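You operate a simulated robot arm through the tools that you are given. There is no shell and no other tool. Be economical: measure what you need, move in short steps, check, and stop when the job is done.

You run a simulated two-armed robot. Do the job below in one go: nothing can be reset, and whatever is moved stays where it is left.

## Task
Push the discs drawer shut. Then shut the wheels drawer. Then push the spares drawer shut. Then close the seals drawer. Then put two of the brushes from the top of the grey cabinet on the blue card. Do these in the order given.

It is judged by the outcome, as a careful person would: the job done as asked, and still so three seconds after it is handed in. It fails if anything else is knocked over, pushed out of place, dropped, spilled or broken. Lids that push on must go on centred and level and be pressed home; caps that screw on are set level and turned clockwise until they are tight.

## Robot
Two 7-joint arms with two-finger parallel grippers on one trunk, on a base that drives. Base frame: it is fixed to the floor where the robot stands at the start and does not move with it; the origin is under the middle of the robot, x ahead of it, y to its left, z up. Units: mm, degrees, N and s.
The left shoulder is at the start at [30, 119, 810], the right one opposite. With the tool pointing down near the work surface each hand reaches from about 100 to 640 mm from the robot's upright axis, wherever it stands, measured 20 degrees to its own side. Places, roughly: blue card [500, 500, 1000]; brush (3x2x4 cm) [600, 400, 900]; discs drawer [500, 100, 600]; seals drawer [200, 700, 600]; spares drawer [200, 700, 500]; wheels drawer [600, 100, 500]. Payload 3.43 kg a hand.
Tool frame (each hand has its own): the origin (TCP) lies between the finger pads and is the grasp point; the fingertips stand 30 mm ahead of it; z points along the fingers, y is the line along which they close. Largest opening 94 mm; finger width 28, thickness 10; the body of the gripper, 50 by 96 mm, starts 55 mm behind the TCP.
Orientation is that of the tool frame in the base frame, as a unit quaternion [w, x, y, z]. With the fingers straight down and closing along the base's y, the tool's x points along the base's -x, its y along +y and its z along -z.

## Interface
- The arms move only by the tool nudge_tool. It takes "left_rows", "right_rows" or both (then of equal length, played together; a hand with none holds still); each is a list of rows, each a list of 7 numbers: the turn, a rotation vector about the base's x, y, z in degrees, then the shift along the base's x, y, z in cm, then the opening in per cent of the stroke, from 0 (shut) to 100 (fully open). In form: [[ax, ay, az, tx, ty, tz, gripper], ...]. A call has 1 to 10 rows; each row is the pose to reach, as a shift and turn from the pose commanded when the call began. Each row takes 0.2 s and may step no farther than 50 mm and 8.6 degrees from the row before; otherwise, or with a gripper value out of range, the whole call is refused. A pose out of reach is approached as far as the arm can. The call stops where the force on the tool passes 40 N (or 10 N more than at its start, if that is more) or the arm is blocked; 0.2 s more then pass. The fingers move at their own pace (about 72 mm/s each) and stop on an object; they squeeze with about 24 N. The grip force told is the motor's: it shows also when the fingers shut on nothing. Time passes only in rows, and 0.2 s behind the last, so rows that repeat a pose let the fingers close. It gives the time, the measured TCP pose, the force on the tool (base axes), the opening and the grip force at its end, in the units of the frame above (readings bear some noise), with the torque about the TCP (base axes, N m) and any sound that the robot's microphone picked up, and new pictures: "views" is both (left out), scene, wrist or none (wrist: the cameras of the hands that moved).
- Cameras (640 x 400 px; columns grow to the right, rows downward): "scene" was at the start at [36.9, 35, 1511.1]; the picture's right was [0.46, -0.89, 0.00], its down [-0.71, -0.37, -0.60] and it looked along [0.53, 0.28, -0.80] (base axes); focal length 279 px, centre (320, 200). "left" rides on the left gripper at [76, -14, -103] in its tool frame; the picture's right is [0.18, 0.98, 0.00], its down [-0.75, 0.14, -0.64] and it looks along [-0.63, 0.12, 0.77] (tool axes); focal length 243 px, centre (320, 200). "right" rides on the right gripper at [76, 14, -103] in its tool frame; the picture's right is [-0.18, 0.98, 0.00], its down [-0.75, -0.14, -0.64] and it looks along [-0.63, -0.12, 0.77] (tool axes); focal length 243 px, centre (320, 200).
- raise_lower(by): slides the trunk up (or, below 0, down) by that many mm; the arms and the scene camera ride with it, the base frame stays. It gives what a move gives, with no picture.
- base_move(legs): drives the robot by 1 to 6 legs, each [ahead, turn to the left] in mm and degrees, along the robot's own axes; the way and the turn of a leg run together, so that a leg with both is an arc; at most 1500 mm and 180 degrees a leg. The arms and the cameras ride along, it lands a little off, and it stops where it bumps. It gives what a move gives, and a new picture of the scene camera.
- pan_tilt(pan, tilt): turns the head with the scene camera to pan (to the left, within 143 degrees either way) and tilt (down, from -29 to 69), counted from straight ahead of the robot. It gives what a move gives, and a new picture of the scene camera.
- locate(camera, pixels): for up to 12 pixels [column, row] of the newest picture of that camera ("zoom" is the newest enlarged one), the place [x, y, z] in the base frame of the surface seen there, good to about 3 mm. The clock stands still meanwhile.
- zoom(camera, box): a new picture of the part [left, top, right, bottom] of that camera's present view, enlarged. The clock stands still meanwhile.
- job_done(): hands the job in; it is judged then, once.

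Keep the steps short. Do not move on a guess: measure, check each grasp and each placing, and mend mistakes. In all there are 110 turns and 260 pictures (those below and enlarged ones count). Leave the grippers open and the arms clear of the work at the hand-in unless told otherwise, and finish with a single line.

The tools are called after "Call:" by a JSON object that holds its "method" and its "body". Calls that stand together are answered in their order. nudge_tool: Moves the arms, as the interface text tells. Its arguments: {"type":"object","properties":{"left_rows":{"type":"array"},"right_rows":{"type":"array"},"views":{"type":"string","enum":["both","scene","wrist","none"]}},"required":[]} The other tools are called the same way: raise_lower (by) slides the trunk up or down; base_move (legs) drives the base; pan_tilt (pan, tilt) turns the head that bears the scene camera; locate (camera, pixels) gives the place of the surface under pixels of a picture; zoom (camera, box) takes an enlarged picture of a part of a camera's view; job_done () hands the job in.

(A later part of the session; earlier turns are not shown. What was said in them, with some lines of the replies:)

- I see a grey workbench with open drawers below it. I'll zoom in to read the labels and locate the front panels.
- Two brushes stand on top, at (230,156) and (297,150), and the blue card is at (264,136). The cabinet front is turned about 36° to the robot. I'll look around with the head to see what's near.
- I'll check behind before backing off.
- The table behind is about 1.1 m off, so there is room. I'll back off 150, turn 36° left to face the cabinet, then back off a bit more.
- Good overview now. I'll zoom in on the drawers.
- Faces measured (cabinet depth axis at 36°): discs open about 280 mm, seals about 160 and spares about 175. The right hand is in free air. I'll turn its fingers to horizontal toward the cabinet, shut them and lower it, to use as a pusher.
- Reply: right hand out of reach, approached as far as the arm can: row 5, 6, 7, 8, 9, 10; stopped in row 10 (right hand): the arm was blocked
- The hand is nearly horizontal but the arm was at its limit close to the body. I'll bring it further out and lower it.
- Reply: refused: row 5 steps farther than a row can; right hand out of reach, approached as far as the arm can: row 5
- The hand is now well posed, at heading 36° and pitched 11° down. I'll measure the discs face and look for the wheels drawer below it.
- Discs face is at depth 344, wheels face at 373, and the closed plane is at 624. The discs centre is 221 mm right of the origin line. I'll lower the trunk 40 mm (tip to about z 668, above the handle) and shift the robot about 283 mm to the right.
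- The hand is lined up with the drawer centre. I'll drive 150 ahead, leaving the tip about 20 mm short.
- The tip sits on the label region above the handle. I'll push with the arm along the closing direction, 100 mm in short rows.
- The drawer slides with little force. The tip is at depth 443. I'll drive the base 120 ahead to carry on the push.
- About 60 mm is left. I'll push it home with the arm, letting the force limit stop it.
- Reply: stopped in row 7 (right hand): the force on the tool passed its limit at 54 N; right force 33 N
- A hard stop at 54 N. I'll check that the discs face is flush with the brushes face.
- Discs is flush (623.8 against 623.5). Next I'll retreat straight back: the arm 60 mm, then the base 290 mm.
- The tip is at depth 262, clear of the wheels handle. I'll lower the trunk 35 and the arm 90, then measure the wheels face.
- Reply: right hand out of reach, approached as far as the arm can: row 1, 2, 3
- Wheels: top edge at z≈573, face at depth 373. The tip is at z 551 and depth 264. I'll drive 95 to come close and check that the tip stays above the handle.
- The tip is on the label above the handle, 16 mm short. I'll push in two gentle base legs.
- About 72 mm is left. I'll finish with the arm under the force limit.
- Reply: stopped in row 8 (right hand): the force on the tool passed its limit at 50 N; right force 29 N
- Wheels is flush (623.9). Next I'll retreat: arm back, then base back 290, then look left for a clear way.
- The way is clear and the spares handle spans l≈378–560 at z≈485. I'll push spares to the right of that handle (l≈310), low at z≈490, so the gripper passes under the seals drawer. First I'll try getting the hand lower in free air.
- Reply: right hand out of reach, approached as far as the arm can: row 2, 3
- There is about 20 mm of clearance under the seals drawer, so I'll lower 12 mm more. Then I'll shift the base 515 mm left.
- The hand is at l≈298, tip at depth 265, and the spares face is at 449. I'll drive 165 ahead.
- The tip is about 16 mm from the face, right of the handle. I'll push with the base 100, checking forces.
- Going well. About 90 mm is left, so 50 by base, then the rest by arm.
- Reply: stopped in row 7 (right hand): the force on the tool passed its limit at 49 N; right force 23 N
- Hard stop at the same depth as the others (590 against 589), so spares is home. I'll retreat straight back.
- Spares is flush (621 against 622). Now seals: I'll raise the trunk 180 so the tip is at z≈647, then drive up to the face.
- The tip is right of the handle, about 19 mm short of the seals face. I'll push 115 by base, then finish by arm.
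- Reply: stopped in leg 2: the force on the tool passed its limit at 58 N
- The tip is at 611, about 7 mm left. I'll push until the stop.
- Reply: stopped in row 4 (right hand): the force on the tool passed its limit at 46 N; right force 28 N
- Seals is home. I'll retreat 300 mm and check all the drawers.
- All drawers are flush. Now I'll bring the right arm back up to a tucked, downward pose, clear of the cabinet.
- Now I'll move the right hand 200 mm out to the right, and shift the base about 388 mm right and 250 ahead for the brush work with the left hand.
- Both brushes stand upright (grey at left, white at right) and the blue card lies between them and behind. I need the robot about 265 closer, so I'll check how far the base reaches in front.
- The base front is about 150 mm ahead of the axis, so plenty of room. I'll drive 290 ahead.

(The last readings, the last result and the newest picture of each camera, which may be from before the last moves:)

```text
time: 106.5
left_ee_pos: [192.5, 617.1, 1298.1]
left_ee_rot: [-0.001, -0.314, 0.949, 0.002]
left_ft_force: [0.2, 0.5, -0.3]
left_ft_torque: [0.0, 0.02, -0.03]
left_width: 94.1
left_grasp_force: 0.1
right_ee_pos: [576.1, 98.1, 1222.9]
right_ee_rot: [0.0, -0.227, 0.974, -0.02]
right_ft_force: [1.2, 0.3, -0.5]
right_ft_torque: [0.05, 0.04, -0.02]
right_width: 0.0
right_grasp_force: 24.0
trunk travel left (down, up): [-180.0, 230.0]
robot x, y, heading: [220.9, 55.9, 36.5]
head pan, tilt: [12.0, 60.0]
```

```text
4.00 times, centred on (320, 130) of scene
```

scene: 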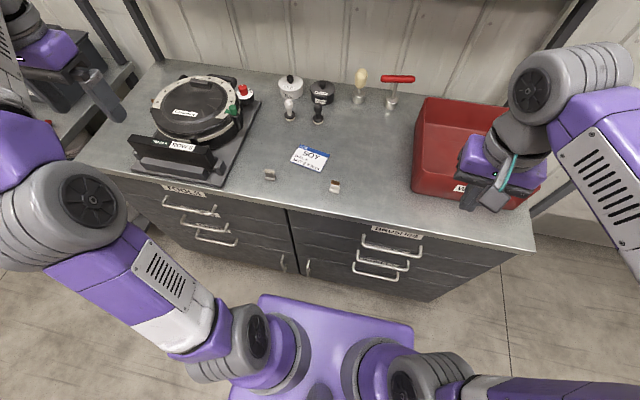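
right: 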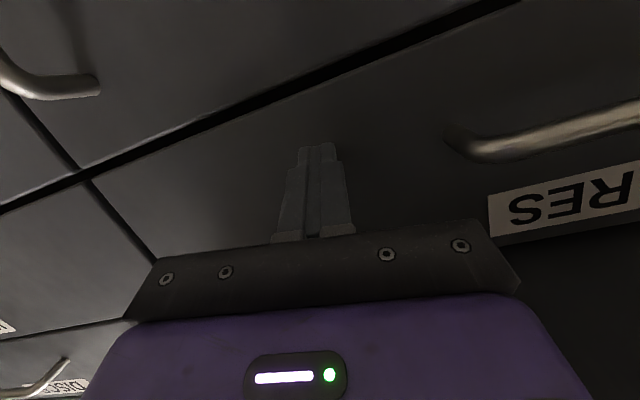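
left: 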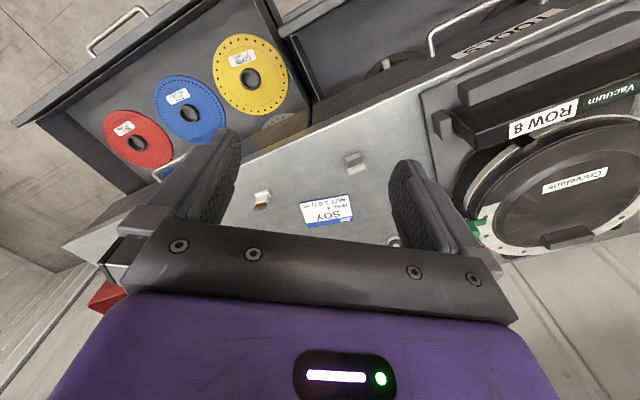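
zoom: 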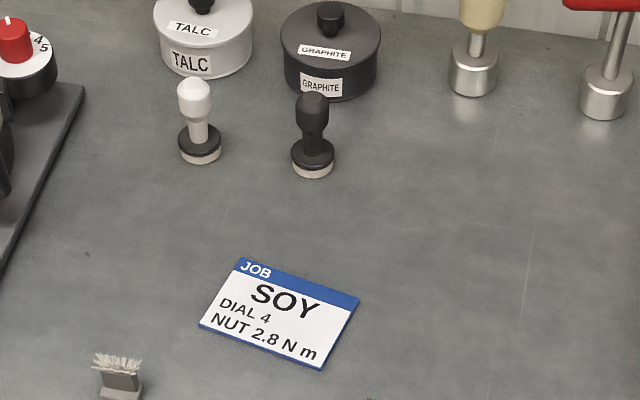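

Call:
{"method": "locate", "body": {"camera": "zoom", "pixels": [[242, 264], [354, 300], [317, 363], [204, 325], [280, 313], [265, 300]]}}

Call:
{"method": "zoom", "body": {"camera": "scene", "box": [250, 150, 350, 205]}}

```text
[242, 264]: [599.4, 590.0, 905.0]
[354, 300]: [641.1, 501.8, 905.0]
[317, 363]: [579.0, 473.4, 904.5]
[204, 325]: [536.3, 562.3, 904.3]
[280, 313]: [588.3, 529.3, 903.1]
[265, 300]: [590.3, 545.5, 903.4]
```

```text
6.40 times, centred on (300, 178) of scene
```

zoom: 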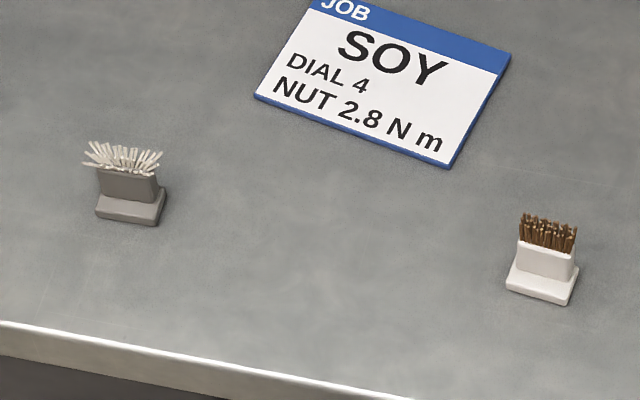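

Card centre is (589, 532), about 98×69 mm, with its long axis along (0.43,-0.90). I'll move the left hand first sideways in front of the bench, then over the grey brush, at a safe height.

Call:
{"method": "nudge_tool", "body": {"left_rows": [[0, 0, 0, 2.35, -3.24, -2, 100], [0, 0, 0, 4.7, -6.48, -4, 100], [0, 0, 0, 7.05, -9.72, -6, 100], [0, 0, 0, 9.4, -12.96, -8, 100], [0, 0, 0, 11.75, -16.2, -10, 100], [0, 0, 0, 14.5, -14.2, -12, 100], [0, 0, 0, 17.3, -12.2, -14, 100], [0, 0, 0, 20.1, -10.2, -16, 100], [0, 0, 0, 22.8, -8.2, -18, 100], [0, 0, 0, 25.6, -6.2, -20, 100]], "views": "both"}}

```text
time: 108.7
left_ee_pos: [452.9, 557.5, 1096.3]
left_ee_rot: [0.0, -0.313, 0.95, 0.002]
left_ft_force: [-0.3, 0.4, 0.1]
left_ft_torque: [-0.02, 0.03, 0.0]
left_width: 94.1
left_grasp_force: 0.0
right_ee_pos: [574.6, 99.4, 1221.9]
right_ee_rot: [-0.001, -0.226, 0.974, -0.021]
right_ft_force: [0.3, 0.2, 0.4]
right_ft_torque: [-0.02, 0.06, -0.02]
right_width: 0.3
right_grasp_force: 24.1
trunk travel left (down, up): [-180.0, 230.0]
robot x, y, heading: [218.5, 59.6, 36.4]
head pan, tilt: [12.0, 60.0]
```

scene: 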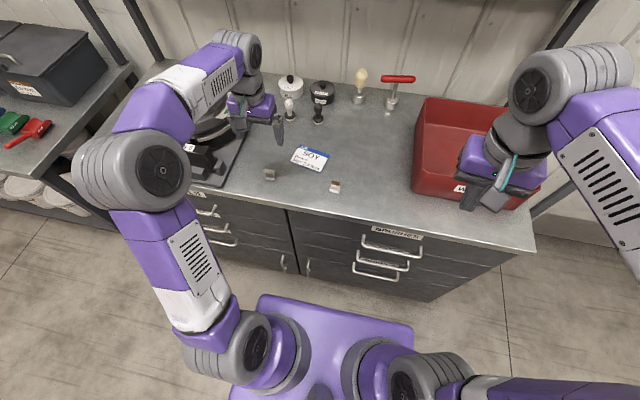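
left: 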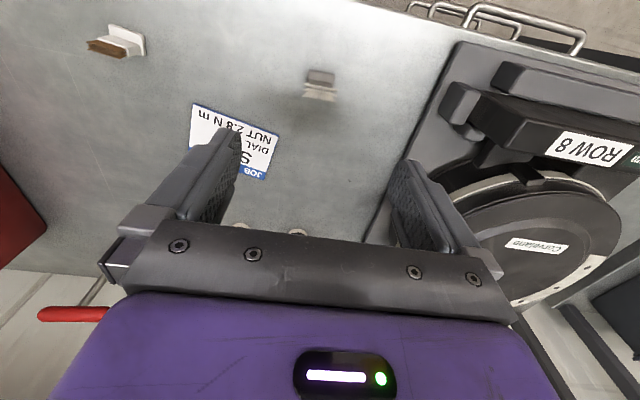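

The hand is above the grey brush, which shows at left-cam (318,85). I'll measure the brushes and the nearby device edge.

Call:
{"method": "zoom", "body": {"camera": "left", "box": [60, 0, 380, 200]}}

Call:
{"method": "locate", "body": {"camera": "left", "pixels": [[320, 76], [320, 90], [306, 84], [334, 84], [455, 45], [440, 120], [380, 230], [450, 95], [125, 35], [110, 45]]}}

```text
2.00 times, centred on (220, 100) of left
```

zoom: 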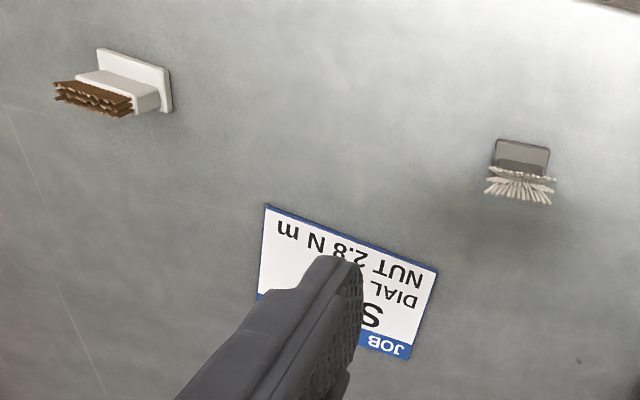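

```text
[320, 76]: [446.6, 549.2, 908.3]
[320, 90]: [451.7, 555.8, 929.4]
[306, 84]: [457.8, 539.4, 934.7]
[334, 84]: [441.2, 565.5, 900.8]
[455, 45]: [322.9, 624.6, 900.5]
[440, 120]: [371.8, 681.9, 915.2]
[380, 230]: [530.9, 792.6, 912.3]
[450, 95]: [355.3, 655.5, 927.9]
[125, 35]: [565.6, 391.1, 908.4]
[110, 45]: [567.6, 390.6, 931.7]
```

Call:
{"method": "locate", "body": {"camera": "zoom", "pixels": [[500, 145], [545, 151], [522, 152], [520, 165], [497, 162], [543, 170], [105, 55], [165, 70], [135, 65], [120, 85], [95, 75], [155, 95]]}}

```text
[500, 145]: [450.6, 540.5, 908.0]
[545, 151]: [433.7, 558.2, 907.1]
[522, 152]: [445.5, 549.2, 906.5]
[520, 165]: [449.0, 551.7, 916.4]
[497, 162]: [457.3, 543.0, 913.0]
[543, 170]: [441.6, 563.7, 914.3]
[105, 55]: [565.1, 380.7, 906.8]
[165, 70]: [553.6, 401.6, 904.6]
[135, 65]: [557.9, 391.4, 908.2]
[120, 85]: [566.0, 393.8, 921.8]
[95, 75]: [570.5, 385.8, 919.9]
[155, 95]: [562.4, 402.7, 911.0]
```

Grey brush centre ≈ (451.5, 555.5), with the block from z 908 to about 924. I'll descend with open fingers to TCP z 938.

Call:
{"method": "nudge_tool", "body": {"left_rows": [[0, 0, 0, -0.14, -0.2, -4, 100], [0, 0, 0, -0.14, -0.2, -8, 100], [0, 0, 0, -0.14, -0.2, -12, 100], [0, 0, 0, -0.14, -0.2, -14, 100], [0, 0, 0, -0.14, -0.2, -15.8, 100]], "views": "both"}}

Call:
{"method": "zoom", "body": {"camera": "left", "box": [220, 60, 440, 200]}}

```text
time: 109.9
left_ee_pos: [450.0, 555.4, 939.8]
left_ee_rot: [-0.001, -0.314, 0.949, 0.002]
left_ft_force: [-0.1, -0.2, -0.2]
left_ft_torque: [-0.01, 0.0, -0.02]
left_width: 94.2
left_grasp_force: 0.0
right_ee_pos: [573.8, 99.6, 1222.8]
right_ee_rot: [0.0, -0.226, 0.974, -0.021]
right_ft_force: [-0.1, 0.3, 0.0]
right_ft_torque: [0.01, 0.05, 0.02]
right_width: 0.0
right_grasp_force: 24.6
trunk travel left (down, up): [-180.0, 230.0]
robot x, y, heading: [222.4, 58.7, 36.6]
head pan, tilt: [12.0, 60.0]
```

scene: 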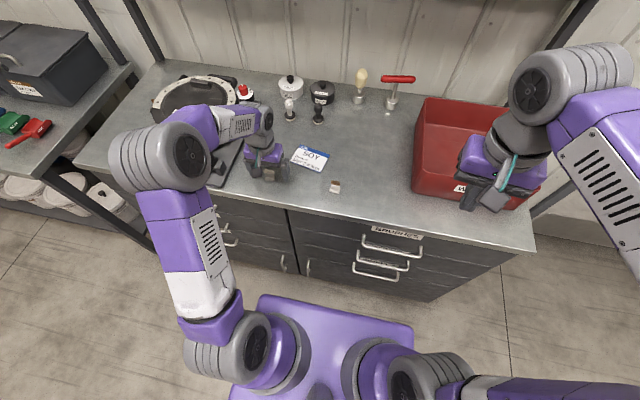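
left: 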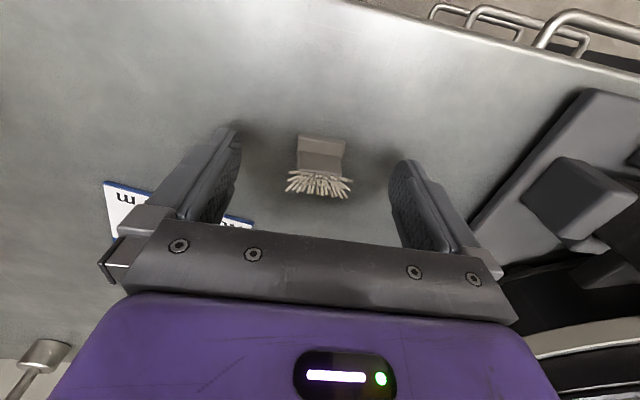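

```text
2.86 times, centred on (330, 130) of left
```

zoom: 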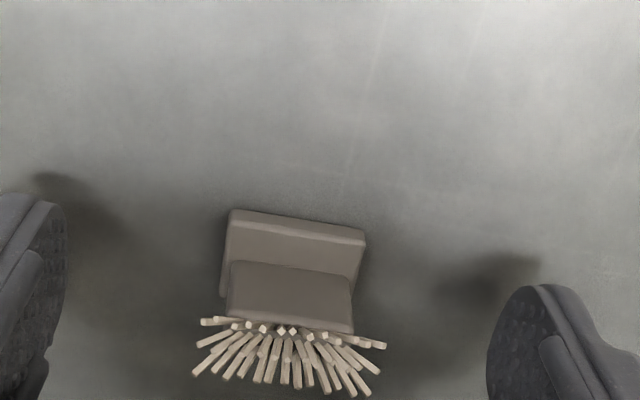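

The brush is centred between the fingers. I'll close on it.

Call:
{"method": "nudge_tool", "body": {"left_rows": [[0, 0, 0, 0, 0, -0.2, 50], [0, 0, 0, 0, 0, -0.2, 20], [0, 0, 0, 0, 0, -0.2, 0], [0, 0, 0, 0, 0, -0.2, 0], [0, 0, 0, 0, 0, -0.2, 0]], "views": "wrist"}}

Call:
{"method": "zoom", "body": {"camera": "left", "box": [220, 60, 440, 200]}}

```text
time: 111.1
left_ee_pos: [449.7, 554.2, 938.3]
left_ee_rot: [0.001, -0.314, 0.949, 0.002]
left_ft_force: [-0.1, -0.2, -0.6]
left_ft_torque: [0.0, 0.03, 0.0]
left_width: 24.4
left_grasp_force: 23.5
right_ee_pos: [573.8, 98.5, 1223.0]
right_ee_rot: [-0.001, -0.226, 0.974, -0.02]
right_ft_force: [-0.4, -0.1, -0.3]
right_ft_torque: [0.0, 0.03, 0.01]
right_width: 0.0
right_grasp_force: 24.3
trunk travel left (down, up): [-180.0, 230.0]
robot x, y, heading: [217.8, 59.4, 36.6]
head pan, tilt: [12.0, 60.0]
```

left: 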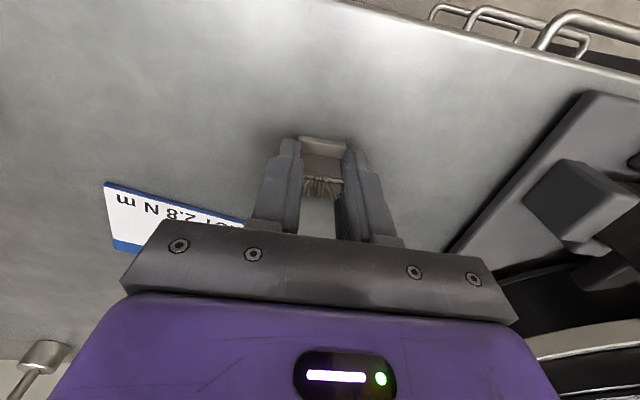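

```text
2.86 times, centred on (330, 130) of left
```

zoom: 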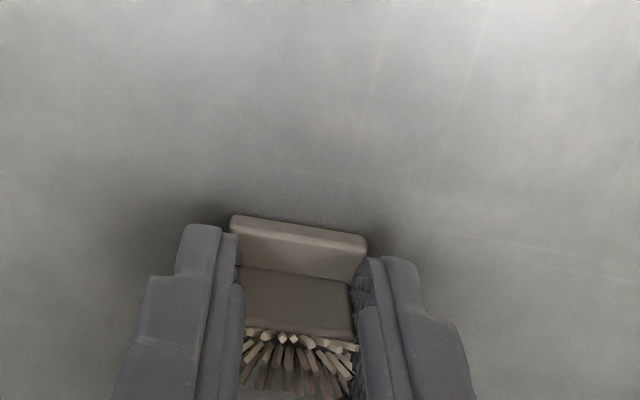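

Held (24.4 mm on the block, 23.5 N). I'll lift 60 mm and carry it over the left half of the card, turning 8° to suit the card.

Call:
{"method": "nudge_tool", "body": {"left_rows": [[0, 0, 0, 0, 0, 2, 0], [0, 0, 0, 0, 0, 4, 0], [0, 0, 0, 0, 0, 6, 0], [0, 0, -3, 4.2, 0, 6, 0], [0, 0, -6, 8.4, 0, 6, 0], [0, 0, -8, 12.6, 0.1, 6, 0], [0, 0, -8, 12.6, 0.1, 6, 0]], "views": "both"}}

Call:
{"method": "zoom", "body": {"camera": "left", "box": [200, 60, 440, 220]}}

```text
time: 112.7
left_ee_pos: [574.6, 556.6, 997.9]
left_ee_rot: [0.0, -0.247, 0.969, 0.002]
left_ft_force: [0.0, 0.2, -0.2]
left_ft_torque: [0.04, -0.01, 0.01]
left_width: 24.4
left_grasp_force: 23.3
right_ee_pos: [573.5, 98.0, 1222.8]
right_ee_rot: [0.0, -0.226, 0.974, -0.02]
right_ft_force: [-0.1, -0.4, -0.4]
right_ft_torque: [0.0, -0.05, 0.0]
right_width: 0.0
right_grasp_force: 24.9
trunk travel left (down, up): [-180.0, 230.0]
robot x, y, heading: [224.1, 56.6, 36.7]
head pan, tilt: [12.0, 60.0]
```

scene: 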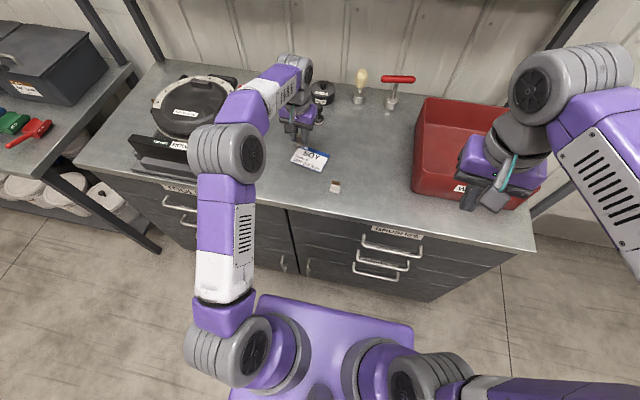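
left: 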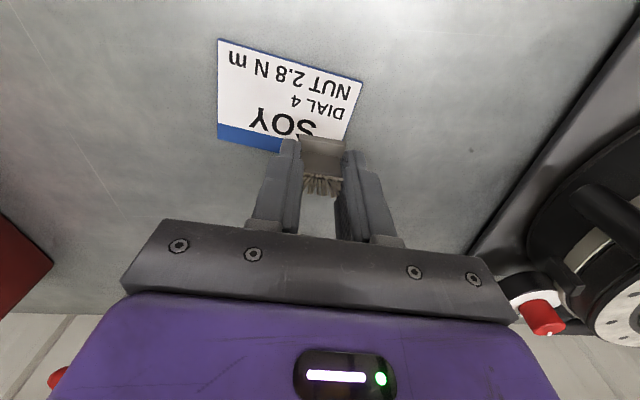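

```text
2.50 times, centred on (320, 140) of left
```

zoom: 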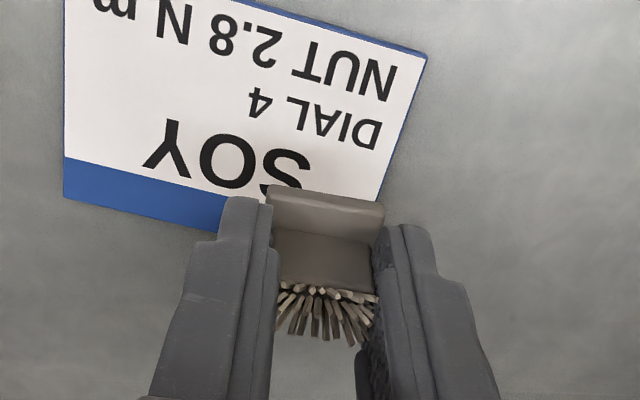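

I'll recheck the card corners from this close view.

Call:
{"method": "locate", "body": {"camera": "zoom", "pixels": [[424, 60], [68, 190], [210, 222], [380, 190], [240, 20], [66, 100]]}}

```text
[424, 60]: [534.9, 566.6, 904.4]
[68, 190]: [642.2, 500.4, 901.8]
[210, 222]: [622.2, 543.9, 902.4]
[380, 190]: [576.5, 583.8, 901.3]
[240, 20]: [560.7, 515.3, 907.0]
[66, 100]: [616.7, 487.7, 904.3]
```

It agrees. I'll lower onto the card, slowly at the end.

Call:
{"method": "nudge_tool", "body": {"left_rows": [[0, 0, 0, 0.15, 0, -2.5, 0], [0, 0, 0, 0.15, 0, -4.5, 0], [0, 0, 0, 0.15, 0, -5.2, 0], [0, 0, 0, 0.15, 0, -5.4, 0], [0, 0, 0, 0.15, 0, -5.4, 0]], "views": "wrist"}}

Call:
{"method": "zoom", "body": {"camera": "left", "box": [200, 60, 440, 220]}}

```text
time: 113.9
left_ee_pos: [575.6, 554.6, 943.4]
left_ee_rot: [0.0, -0.247, 0.969, 0.002]
left_ft_force: [0.2, -0.3, 0.2]
left_ft_torque: [-0.03, 0.02, 0.04]
left_width: 24.3
left_grasp_force: 23.8
right_ee_pos: [574.5, 98.6, 1222.9]
right_ee_rot: [0.0, -0.226, 0.974, -0.021]
right_ft_force: [-0.2, 0.0, 0.5]
right_ft_torque: [0.03, 0.0, 0.0]
right_width: 0.3
right_grasp_force: 23.8
trunk travel left (down, up): [-180.0, 230.0]
robot x, y, heading: [220.2, 61.4, 36.4]
head pan, tilt: [12.0, 60.0]
```

left: 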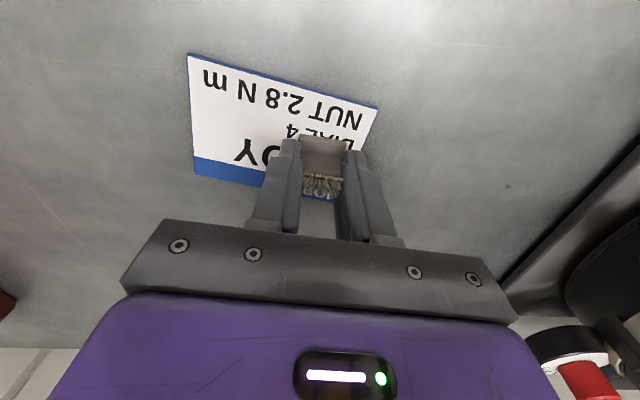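

```text
2.50 times, centred on (320, 140) of left
```

zoom: 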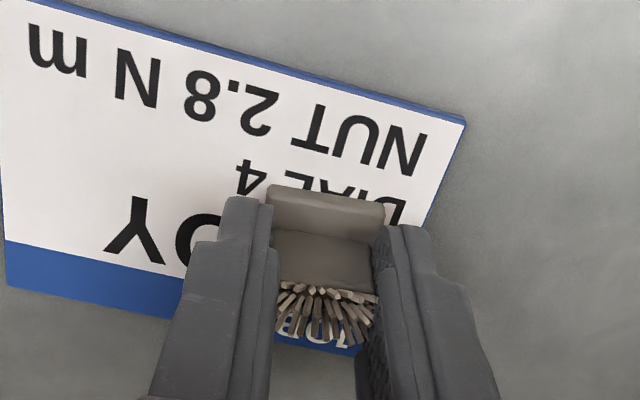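

No contact yet. I'll lower in 0.5 mm steps.

Call:
{"method": "nudge_tool", "body": {"left_rows": [[0, 0, 0, 0.05, 0, -0.1, 0], [0, 0, 0, 0.05, 0, -0.15, 0]], "views": "none"}}

```text
time: 114.5
left_ee_pos: [575.9, 555.2, 943.3]
left_ee_rot: [0.002, -0.247, 0.969, 0.002]
left_ft_force: [-0.6, 1.8, 5.1]
left_ft_torque: [0.01, 0.08, 0.01]
left_width: 24.4
left_grasp_force: 23.5
right_ee_pos: [573.8, 98.7, 1223.7]
right_ee_rot: [-0.001, -0.226, 0.974, -0.021]
right_ft_force: [0.3, 1.8, -1.0]
right_ft_torque: [0.0, 0.0, 0.03]
right_width: 0.2
right_grasp_force: 24.0
trunk travel left (down, up): [-180.0, 230.0]
robot x, y, heading: [219.3, 58.4, 36.6]
head pan, tilt: [12.0, 60.0]
```

Contact at 5 N: it is seated. I'll open the fingers partly and rise straight up.

Call:
{"method": "nudge_tool", "body": {"left_rows": [[0, 0, 0, 0.05, 0, 0, 35], [0, 0, 0, 0.05, 0, 0, 45], [0, 0, 0, 0.05, 0, 0, 45], [0, 0, 0, 0.05, 0, 2, 45], [0, 0, 0, 0.05, 0, 5, 45], [0, 0, 0, 0.05, 0, 9, 60]], "views": "both"}}

Call:
{"method": "zoom", "body": {"camera": "left", "box": [160, 30, 440, 220]}}

```text
time: 115.9
left_ee_pos: [577.9, 554.5, 1034.5]
left_ee_rot: [0.001, -0.246, 0.969, 0.002]
left_ft_force: [0.5, 0.0, -0.4]
left_ft_torque: [0.03, 0.02, 0.03]
left_width: 56.5
left_grasp_force: 0.1
right_ee_pos: [573.9, 98.7, 1222.9]
right_ee_rot: [0.0, -0.225, 0.974, -0.02]
right_ft_force: [0.3, 0.2, 0.2]
right_ft_torque: [0.0, 0.02, -0.03]
right_width: 0.0
right_grasp_force: 23.9
trunk travel left (down, up): [-180.0, 230.0]
robot x, y, heading: [219.9, 59.8, 36.6]
head pan, tilt: [12.0, 60.0]
```

scene: 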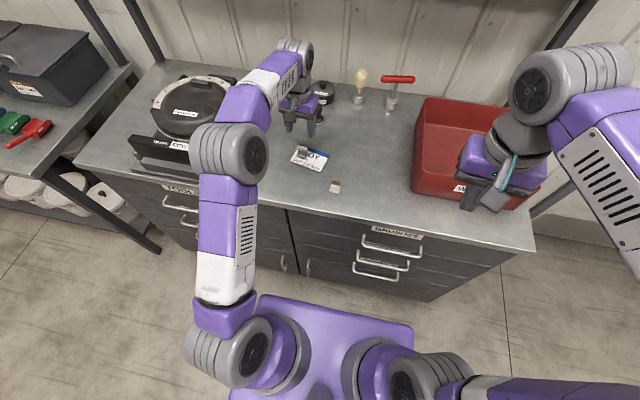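
left: 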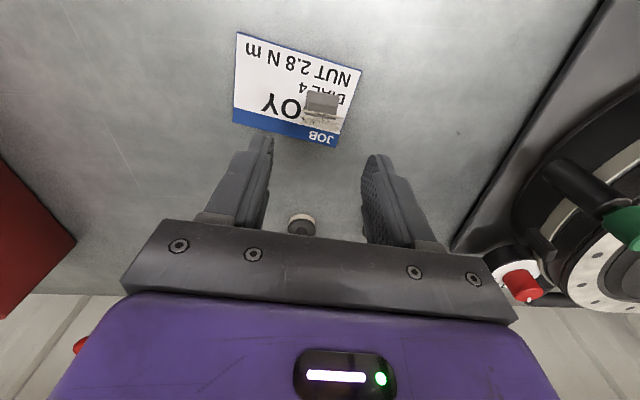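

```text
2.11 times, centred on (300, 125) of left
```

zoom: 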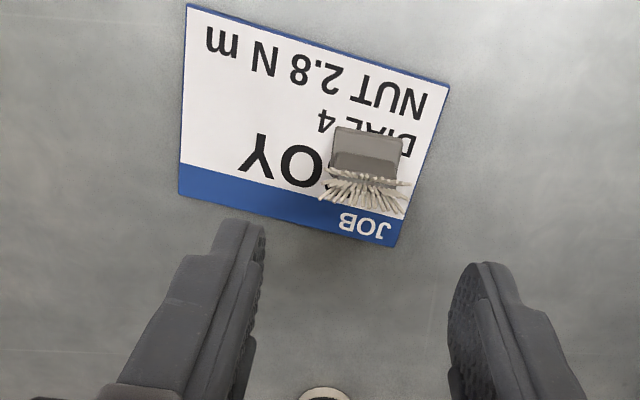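

The grey brush stands on the left part of the card. Now over to the white one at about (569.5, 396.5); the hand yaw already matches it.

Call:
{"method": "nudge_tool", "body": {"left_rows": [[0, 0, 0, -0.2, -4, 0, 80], [0, 0, 0, -0.4, -8, 0, 100], [0, 0, 0, -0.6, -12, 0, 100], [0, 0, 0, -0.8, -15.8, 0, 100], [0, 0, 0, -0.8, -15.8, 0, 100]], "views": "both"}}

Call:
{"method": "zoom", "body": {"camera": "left", "box": [240, 40, 400, 140]}}

```text
time: 117.1
left_ee_pos: [566.5, 396.4, 1032.8]
left_ee_rot: [0.0, -0.248, 0.969, 0.002]
left_ft_force: [-0.5, -0.3, 0.5]
left_ft_torque: [0.0, 0.01, 0.02]
left_width: 93.9
left_grasp_force: 0.1
right_ee_pos: [574.2, 100.0, 1223.6]
right_ee_rot: [-0.001, -0.226, 0.974, -0.021]
right_ft_force: [1.0, 0.0, -0.8]
right_ft_torque: [0.01, 0.02, 0.0]
right_width: 0.0
right_grasp_force: 23.9
trunk travel left (down, up): [-180.0, 230.0]
robot x, y, heading: [221.6, 58.8, 36.3]
head pan, tilt: [12.0, 60.0]
```

scene: 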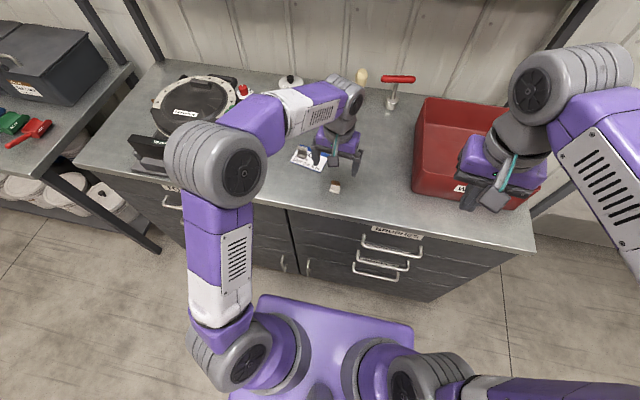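
left: 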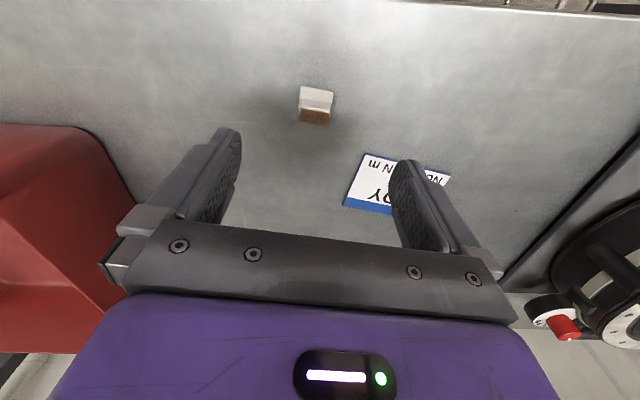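

```text
4.00 times, centred on (320, 90) of left
```

zoom: 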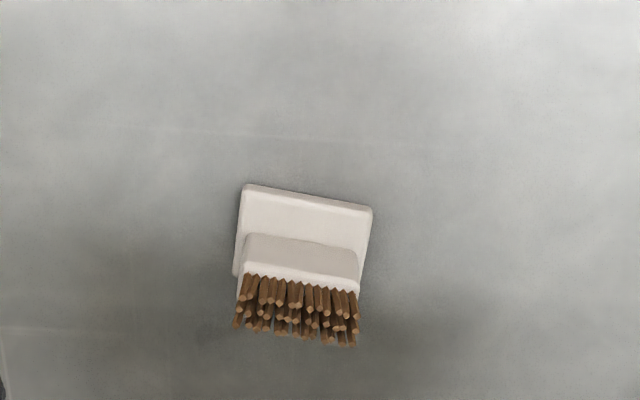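

Call:
{"method": "locate", "body": {"camera": "zoom", "pixels": [[252, 195], [362, 213], [308, 205], [300, 258], [250, 255], [352, 270], [295, 310]]}}

```text
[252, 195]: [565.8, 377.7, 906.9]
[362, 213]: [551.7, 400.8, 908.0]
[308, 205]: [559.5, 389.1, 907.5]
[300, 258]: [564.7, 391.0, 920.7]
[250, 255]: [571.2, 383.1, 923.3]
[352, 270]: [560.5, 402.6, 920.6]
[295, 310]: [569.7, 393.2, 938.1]
```

Centre ≈ (568.5, 394.5). I'll descend with a small correction to TCP z 938.

Call:
{"method": "nudge_tool", "body": {"left_rows": [[0, 0, 0, 0.2, -0.2, -3, 100], [0, 0, 0, 0.2, -0.2, -6, 100], [0, 0, 0, 0.2, -0.2, -8, 100], [0, 0, 0, 0.2, -0.2, -9.5, 100]], "views": "wrist"}}

Call:
{"method": "zoom", "body": {"camera": "left", "box": [220, 60, 440, 200]}}

```text
time: 118.1
left_ee_pos: [571.1, 396.3, 936.2]
left_ee_rot: [0.0, -0.248, 0.969, 0.002]
left_ft_force: [-0.1, -0.1, 0.3]
left_ft_torque: [-0.01, -0.02, -0.02]
left_width: 94.1
left_grasp_force: 0.0
right_ee_pos: [574.7, 98.2, 1222.0]
right_ee_rot: [-0.001, -0.226, 0.974, -0.021]
right_ft_force: [0.1, -0.6, 1.2]
right_ft_torque: [-0.01, 0.02, 0.0]
right_width: 0.0
right_grasp_force: 23.8
trunk travel left (down, up): [-180.0, 230.0]
robot x, y, heading: [219.8, 59.0, 36.1]
head pan, tilt: [12.0, 60.0]
```

left: 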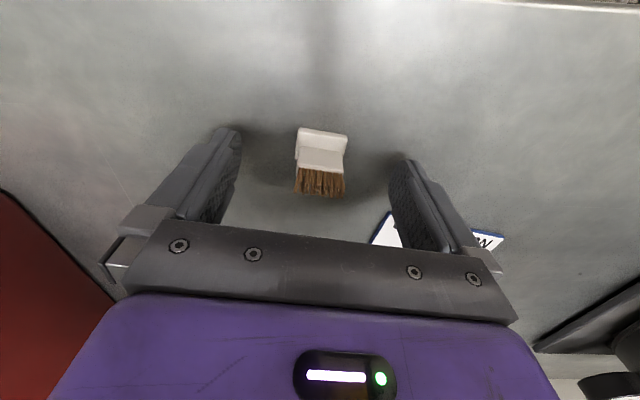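

```text
2.86 times, centred on (330, 130) of left
```

zoom: 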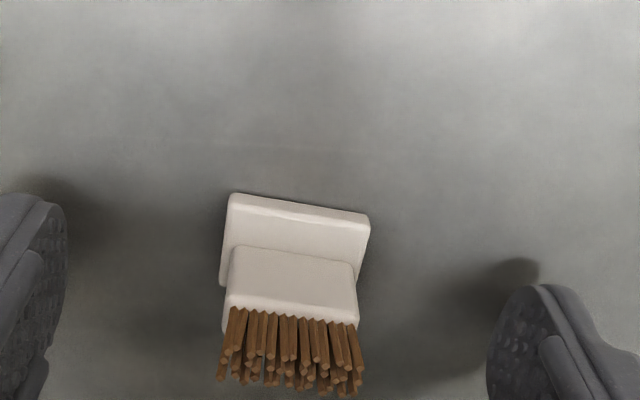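

Well centred. I'll close on it.

Call:
{"method": "nudge_tool", "body": {"left_rows": [[0, 0, 0, -0.1, -0.1, 0.15, 50], [0, 0, 0, -0.1, -0.1, 0.15, 20], [0, 0, 0, -0.1, -0.1, 0.15, 0], [0, 0, 0, -0.1, -0.1, 0.15, 0], [0, 0, 0, -0.1, -0.1, 0.15, 0]], "views": "wrist"}}

```text
time: 119.3
left_ee_pos: [570.5, 393.1, 938.4]
left_ee_rot: [0.001, -0.247, 0.969, 0.001]
left_ft_force: [0.2, -0.5, -0.2]
left_ft_torque: [0.02, 0.0, 0.0]
left_width: 24.6
left_grasp_force: 24.0
right_ee_pos: [575.1, 99.5, 1223.3]
right_ee_rot: [-0.001, -0.227, 0.974, -0.021]
right_ft_force: [0.4, 0.0, 0.2]
right_ft_torque: [0.03, -0.01, 0.0]
right_width: 0.1
right_grasp_force: 23.9
trunk travel left (down, up): [-180.0, 230.0]
robot x, y, heading: [220.1, 60.5, 36.4]
head pan, tilt: [12.0, 60.0]
```

left: 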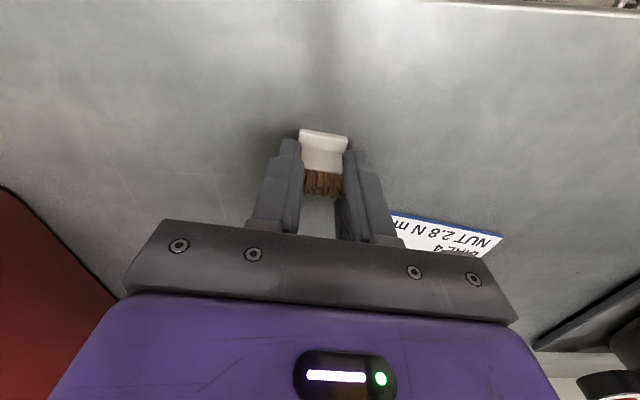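

Held (24.6 mm). I'll lift 60 mm and carry it over the right part of the card.

Call:
{"method": "nudge_tool", "body": {"left_rows": [[0, 0, 0, 0, 0, 2.5, 0], [0, 0, 0, 0, 0, 5, 0], [0, 0, 0, 0, 0, 6, 0], [0, 0, 0, 1, 3.8, 6, 0], [0, 0, 0, 2, 7.6, 6, 0], [0, 0, 0, 3.1, 11.4, 6, 0], [0, 0, 0, 3.1, 11.4, 6, 0]], "views": "both"}}

Call:
{"method": "zoom", "body": {"camera": "left", "box": [200, 30, 460, 210]}}

Call:
{"method": "locate", "body": {"camera": "zoom", "pixels": [[320, 90], [470, 100], [440, 230], [480, 130], [200, 60]]}}

```text
time: 120.9
left_ee_pos: [599.0, 509.1, 999.9]
left_ee_rot: [0.0, -0.247, 0.969, 0.002]
left_ft_force: [0.4, -0.6, -0.6]
left_ft_torque: [0.02, -0.01, -0.04]
left_width: 24.6
left_grasp_force: 24.2
right_ee_pos: [575.0, 98.2, 1223.3]
right_ee_rot: [-0.001, -0.224, 0.974, -0.021]
right_ft_force: [-0.7, -1.0, 0.3]
right_ft_torque: [0.01, -0.01, -0.02]
right_width: 0.0
right_grasp_force: 23.5
trunk travel left (down, up): [-180.0, 230.0]
robot x, y, heading: [218.7, 63.0, 36.4]
head pan, tilt: [12.0, 60.0]
```

scene: 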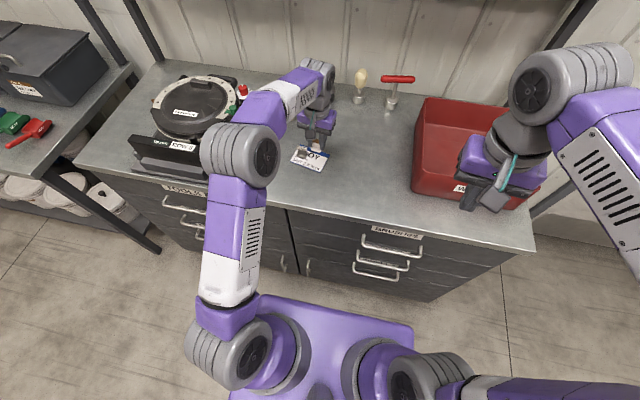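
left: 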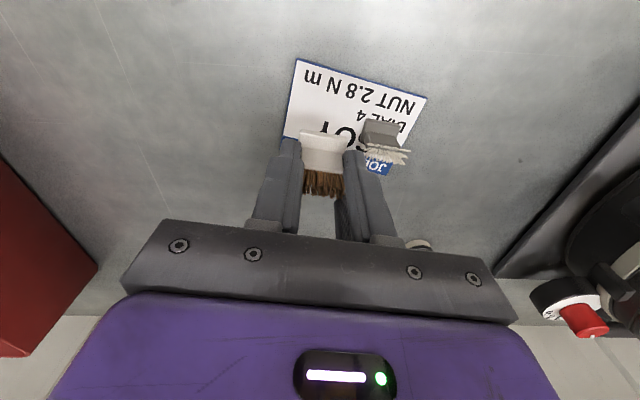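

```text
2.22 times, centred on (330, 120) of left
```

zoom: 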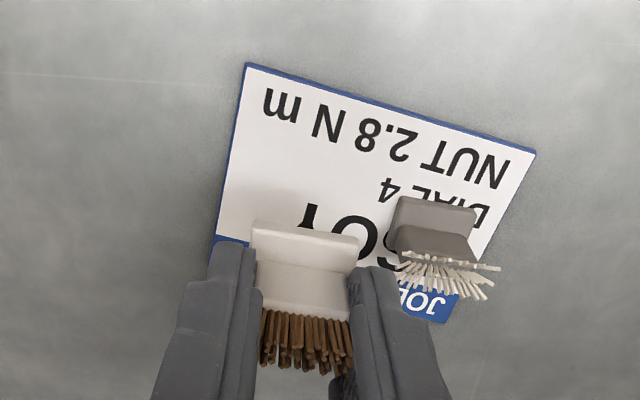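

```text
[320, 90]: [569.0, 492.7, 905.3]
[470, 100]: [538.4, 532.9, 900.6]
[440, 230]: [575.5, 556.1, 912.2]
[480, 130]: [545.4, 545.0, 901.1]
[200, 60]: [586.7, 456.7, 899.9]
```

Clear of the grey brush. I'll lower with a slight shift away from it (target ≈ 602, 506).

Call:
{"method": "nudge_tool", "body": {"left_rows": [[0, 0, 0, 0.25, -0.25, -2.5, 0], [0, 0, 0, 0.25, -0.25, -4.5, 0], [0, 0, 0, 0.25, -0.25, -5.3, 0], [0, 0, 0, 0.25, -0.25, -5.5, 0], [0, 0, 0, 0.25, -0.25, -5.6, 0]], "views": "wrist"}}

Call:
{"method": "zoom", "body": {"camera": "left", "box": [200, 60, 460, 220]}}

```text
time: 122.1
left_ee_pos: [601.8, 505.2, 943.8]
left_ee_rot: [0.001, -0.246, 0.969, 0.002]
left_ft_force: [-1.2, -0.1, -1.1]
left_ft_torque: [-0.02, -0.02, -0.02]
left_width: 24.3
left_grasp_force: 24.4
right_ee_pos: [575.0, 98.1, 1222.0]
right_ee_rot: [-0.001, -0.226, 0.974, -0.02]
right_ft_force: [0.2, 0.4, 0.1]
right_ft_torque: [0.04, 0.02, 0.01]
right_width: 0.2
right_grasp_force: 23.7
trunk travel left (down, up): [-180.0, 230.0]
robot x, y, heading: [221.1, 60.9, 36.1]
head pan, tilt: [12.0, 60.0]
```

left: 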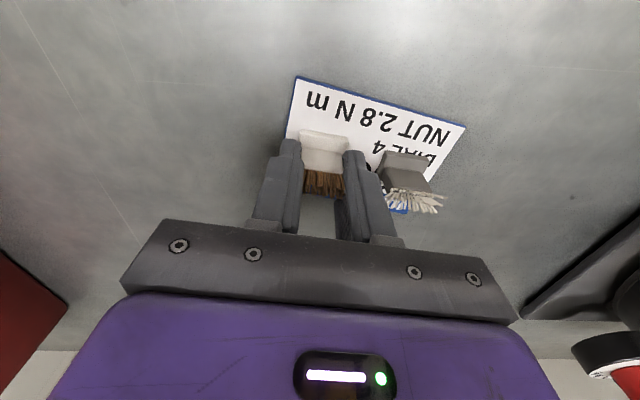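

```text
2.46 times, centred on (330, 140) of left
```

zoom: 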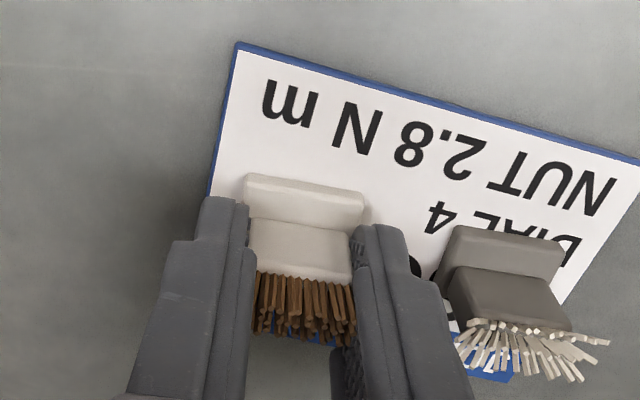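

I'll lower in half-millimetre steps to contact.

Call:
{"method": "nudge_tool", "body": {"left_rows": [[0, 0, 0, 0, 0, -0.1, 0], [0, 0, 0, 0, 0, -0.15, 0]], "views": "none"}}

```text
time: 122.7
left_ee_pos: [603.8, 505.8, 941.6]
left_ee_rot: [0.001, -0.247, 0.969, 0.002]
left_ft_force: [-1.7, 1.0, 2.1]
left_ft_torque: [0.0, 0.05, 0.02]
left_width: 24.3
left_grasp_force: 24.3
right_ee_pos: [573.9, 98.5, 1223.8]
right_ee_rot: [-0.001, -0.225, 0.974, -0.021]
right_ft_force: [-0.2, -0.8, 0.9]
right_ft_torque: [0.02, 0.01, -0.03]
right_width: 0.0
right_grasp_force: 24.2
trunk travel left (down, up): [-180.0, 230.0]
robot x, y, heading: [219.2, 57.8, 36.0]
head pan, tilt: [12.0, 60.0]
```

Light contact. I'll go 0.5 mm more, open only slightly (the grey brush is near), and rise.

Call:
{"method": "nudge_tool", "body": {"left_rows": [[0, 0, 0, 0, 0, -0.05, 0], [0, 0, 0, 0, 0, -0.05, 32], [0, 0, 0, 0, 0, -0.05, 35], [0, 0, 0, 0, 0, -0.05, 35], [0, 0, 0, 0, 0, 2, 35], [0, 0, 0, 0, 0, 5, 35], [0, 0, 0, 0, 0, 9, 60], [0, 0, 0, 0, 0, 13, 100]], "views": "both"}}

Call:
{"method": "zoom", "body": {"camera": "left", "box": [180, 20, 480, 200]}}

```text
time: 124.5
left_ee_pos: [603.5, 503.6, 1070.8]
left_ee_rot: [0.0, -0.247, 0.969, 0.001]
left_ft_force: [-1.0, -1.0, -0.5]
left_ft_torque: [-0.03, -0.01, -0.01]
left_width: 93.8
left_grasp_force: 0.0
right_ee_pos: [574.2, 99.2, 1222.8]
right_ee_rot: [0.0, -0.226, 0.974, -0.021]
right_ft_force: [0.0, 0.7, -1.6]
right_ft_torque: [0.0, 0.02, 0.03]
right_width: 0.0
right_grasp_force: 24.3
trunk travel left (down, up): [-180.0, 230.0]
robot x, y, heading: [216.7, 56.8, 36.5]
head pan, tilt: [12.0, 60.0]
```

scene: 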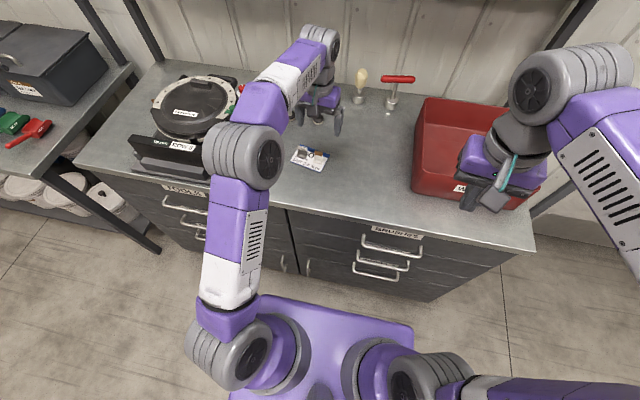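
left: 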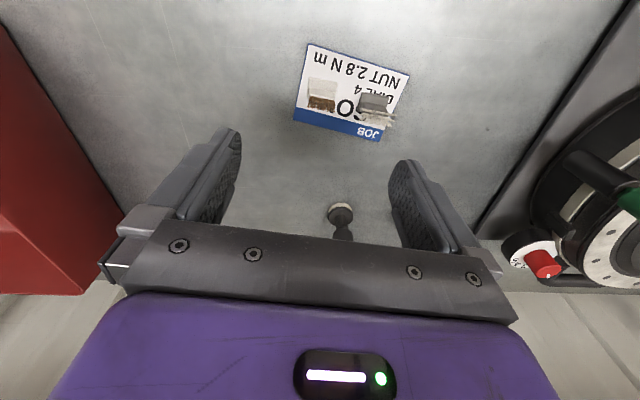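

```text
2.13 times, centred on (330, 110) of left
```

zoom: 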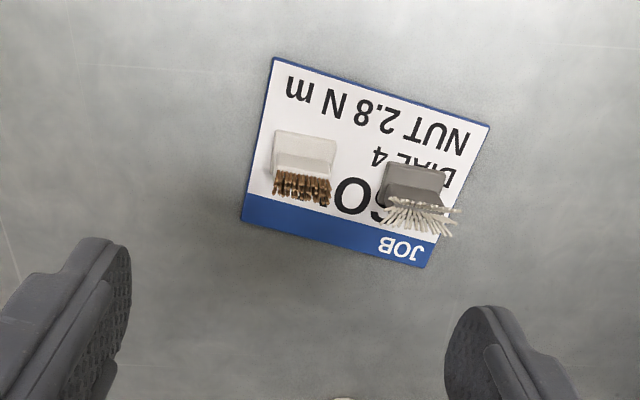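

Both brushes stand on the card. I'll raise and pull back the left hand along a clear path, and open the right gripper.

Call:
{"method": "nudge_tool", "body": {"left_rows": [[0, 0, 0, 0, 0, 4, 100], [0, 0, 0, 0, 0, 8, 100], [0, 0, 0, -2, -1.5, 12, 100], [0, 0, 0, -5, -3.6, 14, 100], [0, 0, 0, -8.5, -6, 15, 100], [0, 0, 0, -12, -8.5, 16, 100]], "right_rows": [[0, 0, 0, 0, 0, 0, 40], [0, 0, 0, 0, 0, 0, 80], [0, 0, 0, 0, 0, 0, 100], [0, 0, 0, 0, 0, 0, 100], [0, 0, 0, 0, 0, 0, 100], [0, 0, 0, 0, 0, 0, 100]], "views": "none"}}

Call:
{"method": "base_move", "body": {"legs": [[-400, 0]]}}

Call:
{"method": "pan_tilt", "body": {"pan": 8, "tilt": 45}}

Call:
{"method": "zoom", "body": {"camera": "scene", "box": [140, 80, 480, 330]}}

```text
time: 125.9
left_ee_pos: [480.6, 419.9, 1228.6]
left_ee_rot: [0.002, -0.247, 0.969, 0.002]
left_ft_force: [-0.8, -0.4, 0.2]
left_ft_torque: [0.03, 0.0, -0.01]
left_width: 94.2
left_grasp_force: 0.0
right_ee_pos: [573.5, 97.4, 1224.0]
right_ee_rot: [0.0, -0.226, 0.974, -0.021]
right_ft_force: [-0.1, 0.0, 0.5]
right_ft_torque: [0.02, 0.0, 0.0]
right_width: 93.9
right_grasp_force: 0.0
trunk travel left (down, up): [-180.0, 230.0]
robot x, y, heading: [215.9, 59.5, 36.5]
head pan, tilt: [12.0, 60.0]
```

```text
time: 128.4
left_ee_pos: [164.0, 183.3, 1228.4]
left_ee_rot: [0.0, -0.243, 0.97, 0.003]
left_ft_force: [0.2, 0.2, 1.6]
left_ft_torque: [0.02, 0.01, -0.02]
left_width: 93.6
left_grasp_force: 0.1
right_ee_pos: [252.3, -139.2, 1224.3]
right_ee_rot: [0.0, -0.221, 0.975, -0.021]
right_ft_force: [0.0, -0.7, 0.1]
right_ft_torque: [-0.01, 0.0, 0.04]
right_width: 93.8
right_grasp_force: 0.0
trunk travel left (down, up): [-180.0, 230.0]
robot x, y, heading: [-99.6, -174.4, 35.7]
head pan, tilt: [12.0, 60.0]
```

scene: 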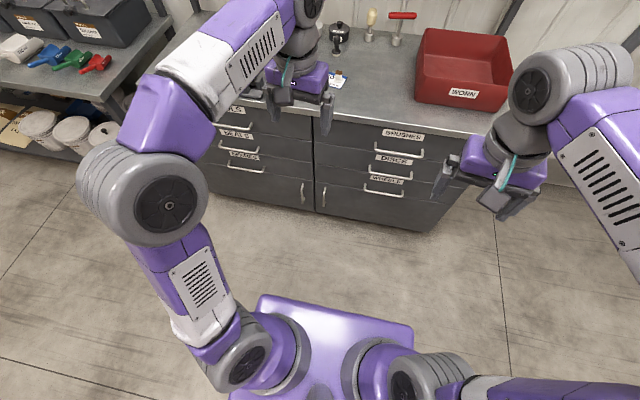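

```text
time: 129.2
left_ee_pos: [163.9, 184.0, 1228.4]
left_ee_rot: [0.001, -0.242, 0.97, 0.001]
left_ft_force: [1.3, -0.2, 0.3]
left_ft_torque: [0.04, -0.02, -0.02]
left_width: 94.0
left_grasp_force: 0.0
right_ee_pos: [253.4, -138.5, 1222.7]
right_ee_rot: [0.0, -0.221, 0.975, -0.021]
right_ft_force: [0.5, 1.4, -1.1]
right_ft_torque: [0.0, -0.01, 0.0]
right_width: 93.9
right_grasp_force: 0.1
trunk travel left (down, up): [-180.0, 230.0]
robot x, y, heading: [-101.2, -177.5, 36.4]
head pan, tilt: [8.0, 45.0]
```

scene: 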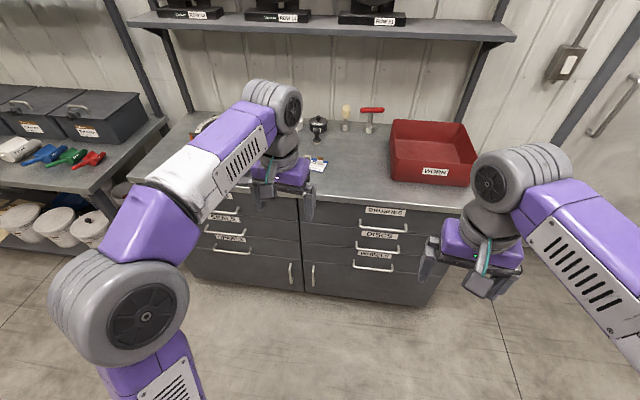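

```text
1.60 times, centred on (310, 205) of scene
```

zoom: 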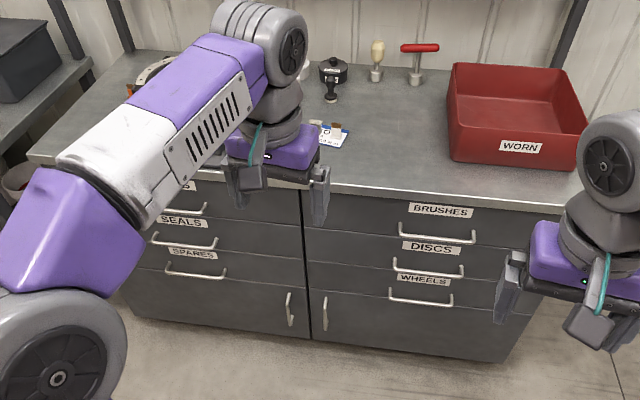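

Clear. I'll move the left hand aside for a last look at the card, the device and all the drawers.

Call:
{"method": "nudge_tool", "body": {"left_rows": [[0, 0, 0, -3.5, 3, 0, 100], [0, 0, 0, -7, 6, 0, 100], [0, 0, 0, -10.5, 9, 0, 100], [0, 0, 0, -14, 12, 0, 100], [0, 0, 0, -17.5, 15, 0, 100]], "views": "scene"}}

Call:
{"method": "zoom", "body": {"camera": "scene", "box": [260, 110, 380, 190]}}

```text
time: 130.4
left_ee_pos: [-11.7, 334.7, 1229.0]
left_ee_rot: [0.0, -0.243, 0.97, 0.001]
left_ft_force: [-0.1, -0.5, -0.2]
left_ft_torque: [-0.01, -0.06, 0.0]
left_width: 94.1
left_grasp_force: 0.1
right_ee_pos: [252.6, -137.6, 1223.6]
right_ee_rot: [0.0, -0.22, 0.975, -0.021]
right_ft_force: [0.0, 0.3, 0.1]
right_ft_torque: [0.01, -0.01, -0.01]
right_width: 94.0
right_grasp_force: 0.1
trunk travel left (down, up): [-180.0, 230.0]
robot x, y, heading: [-98.8, -176.3, 35.9]
head pan, tilt: [8.0, 45.0]
```

scene: 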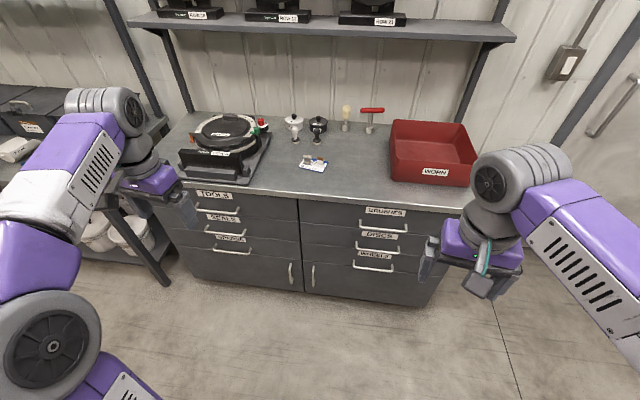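

```text
5.00 times, centred on (320, 150) of scene
```

zoom: 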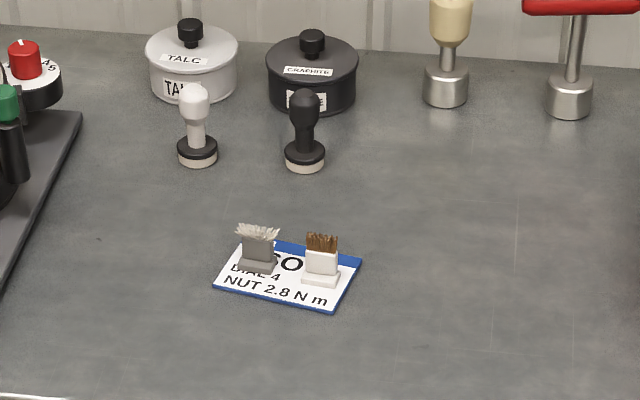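

Both brushes stand on the card, all four drawers are shut, and nothing else has been disturbed. I'm handing in.

Call:
{"method": "job_done", "body": {}}

```text
The job is handed in.
```

The discs, wheels, spares and seals drawers were shut in that order, and the two brushes stand on the blue card.
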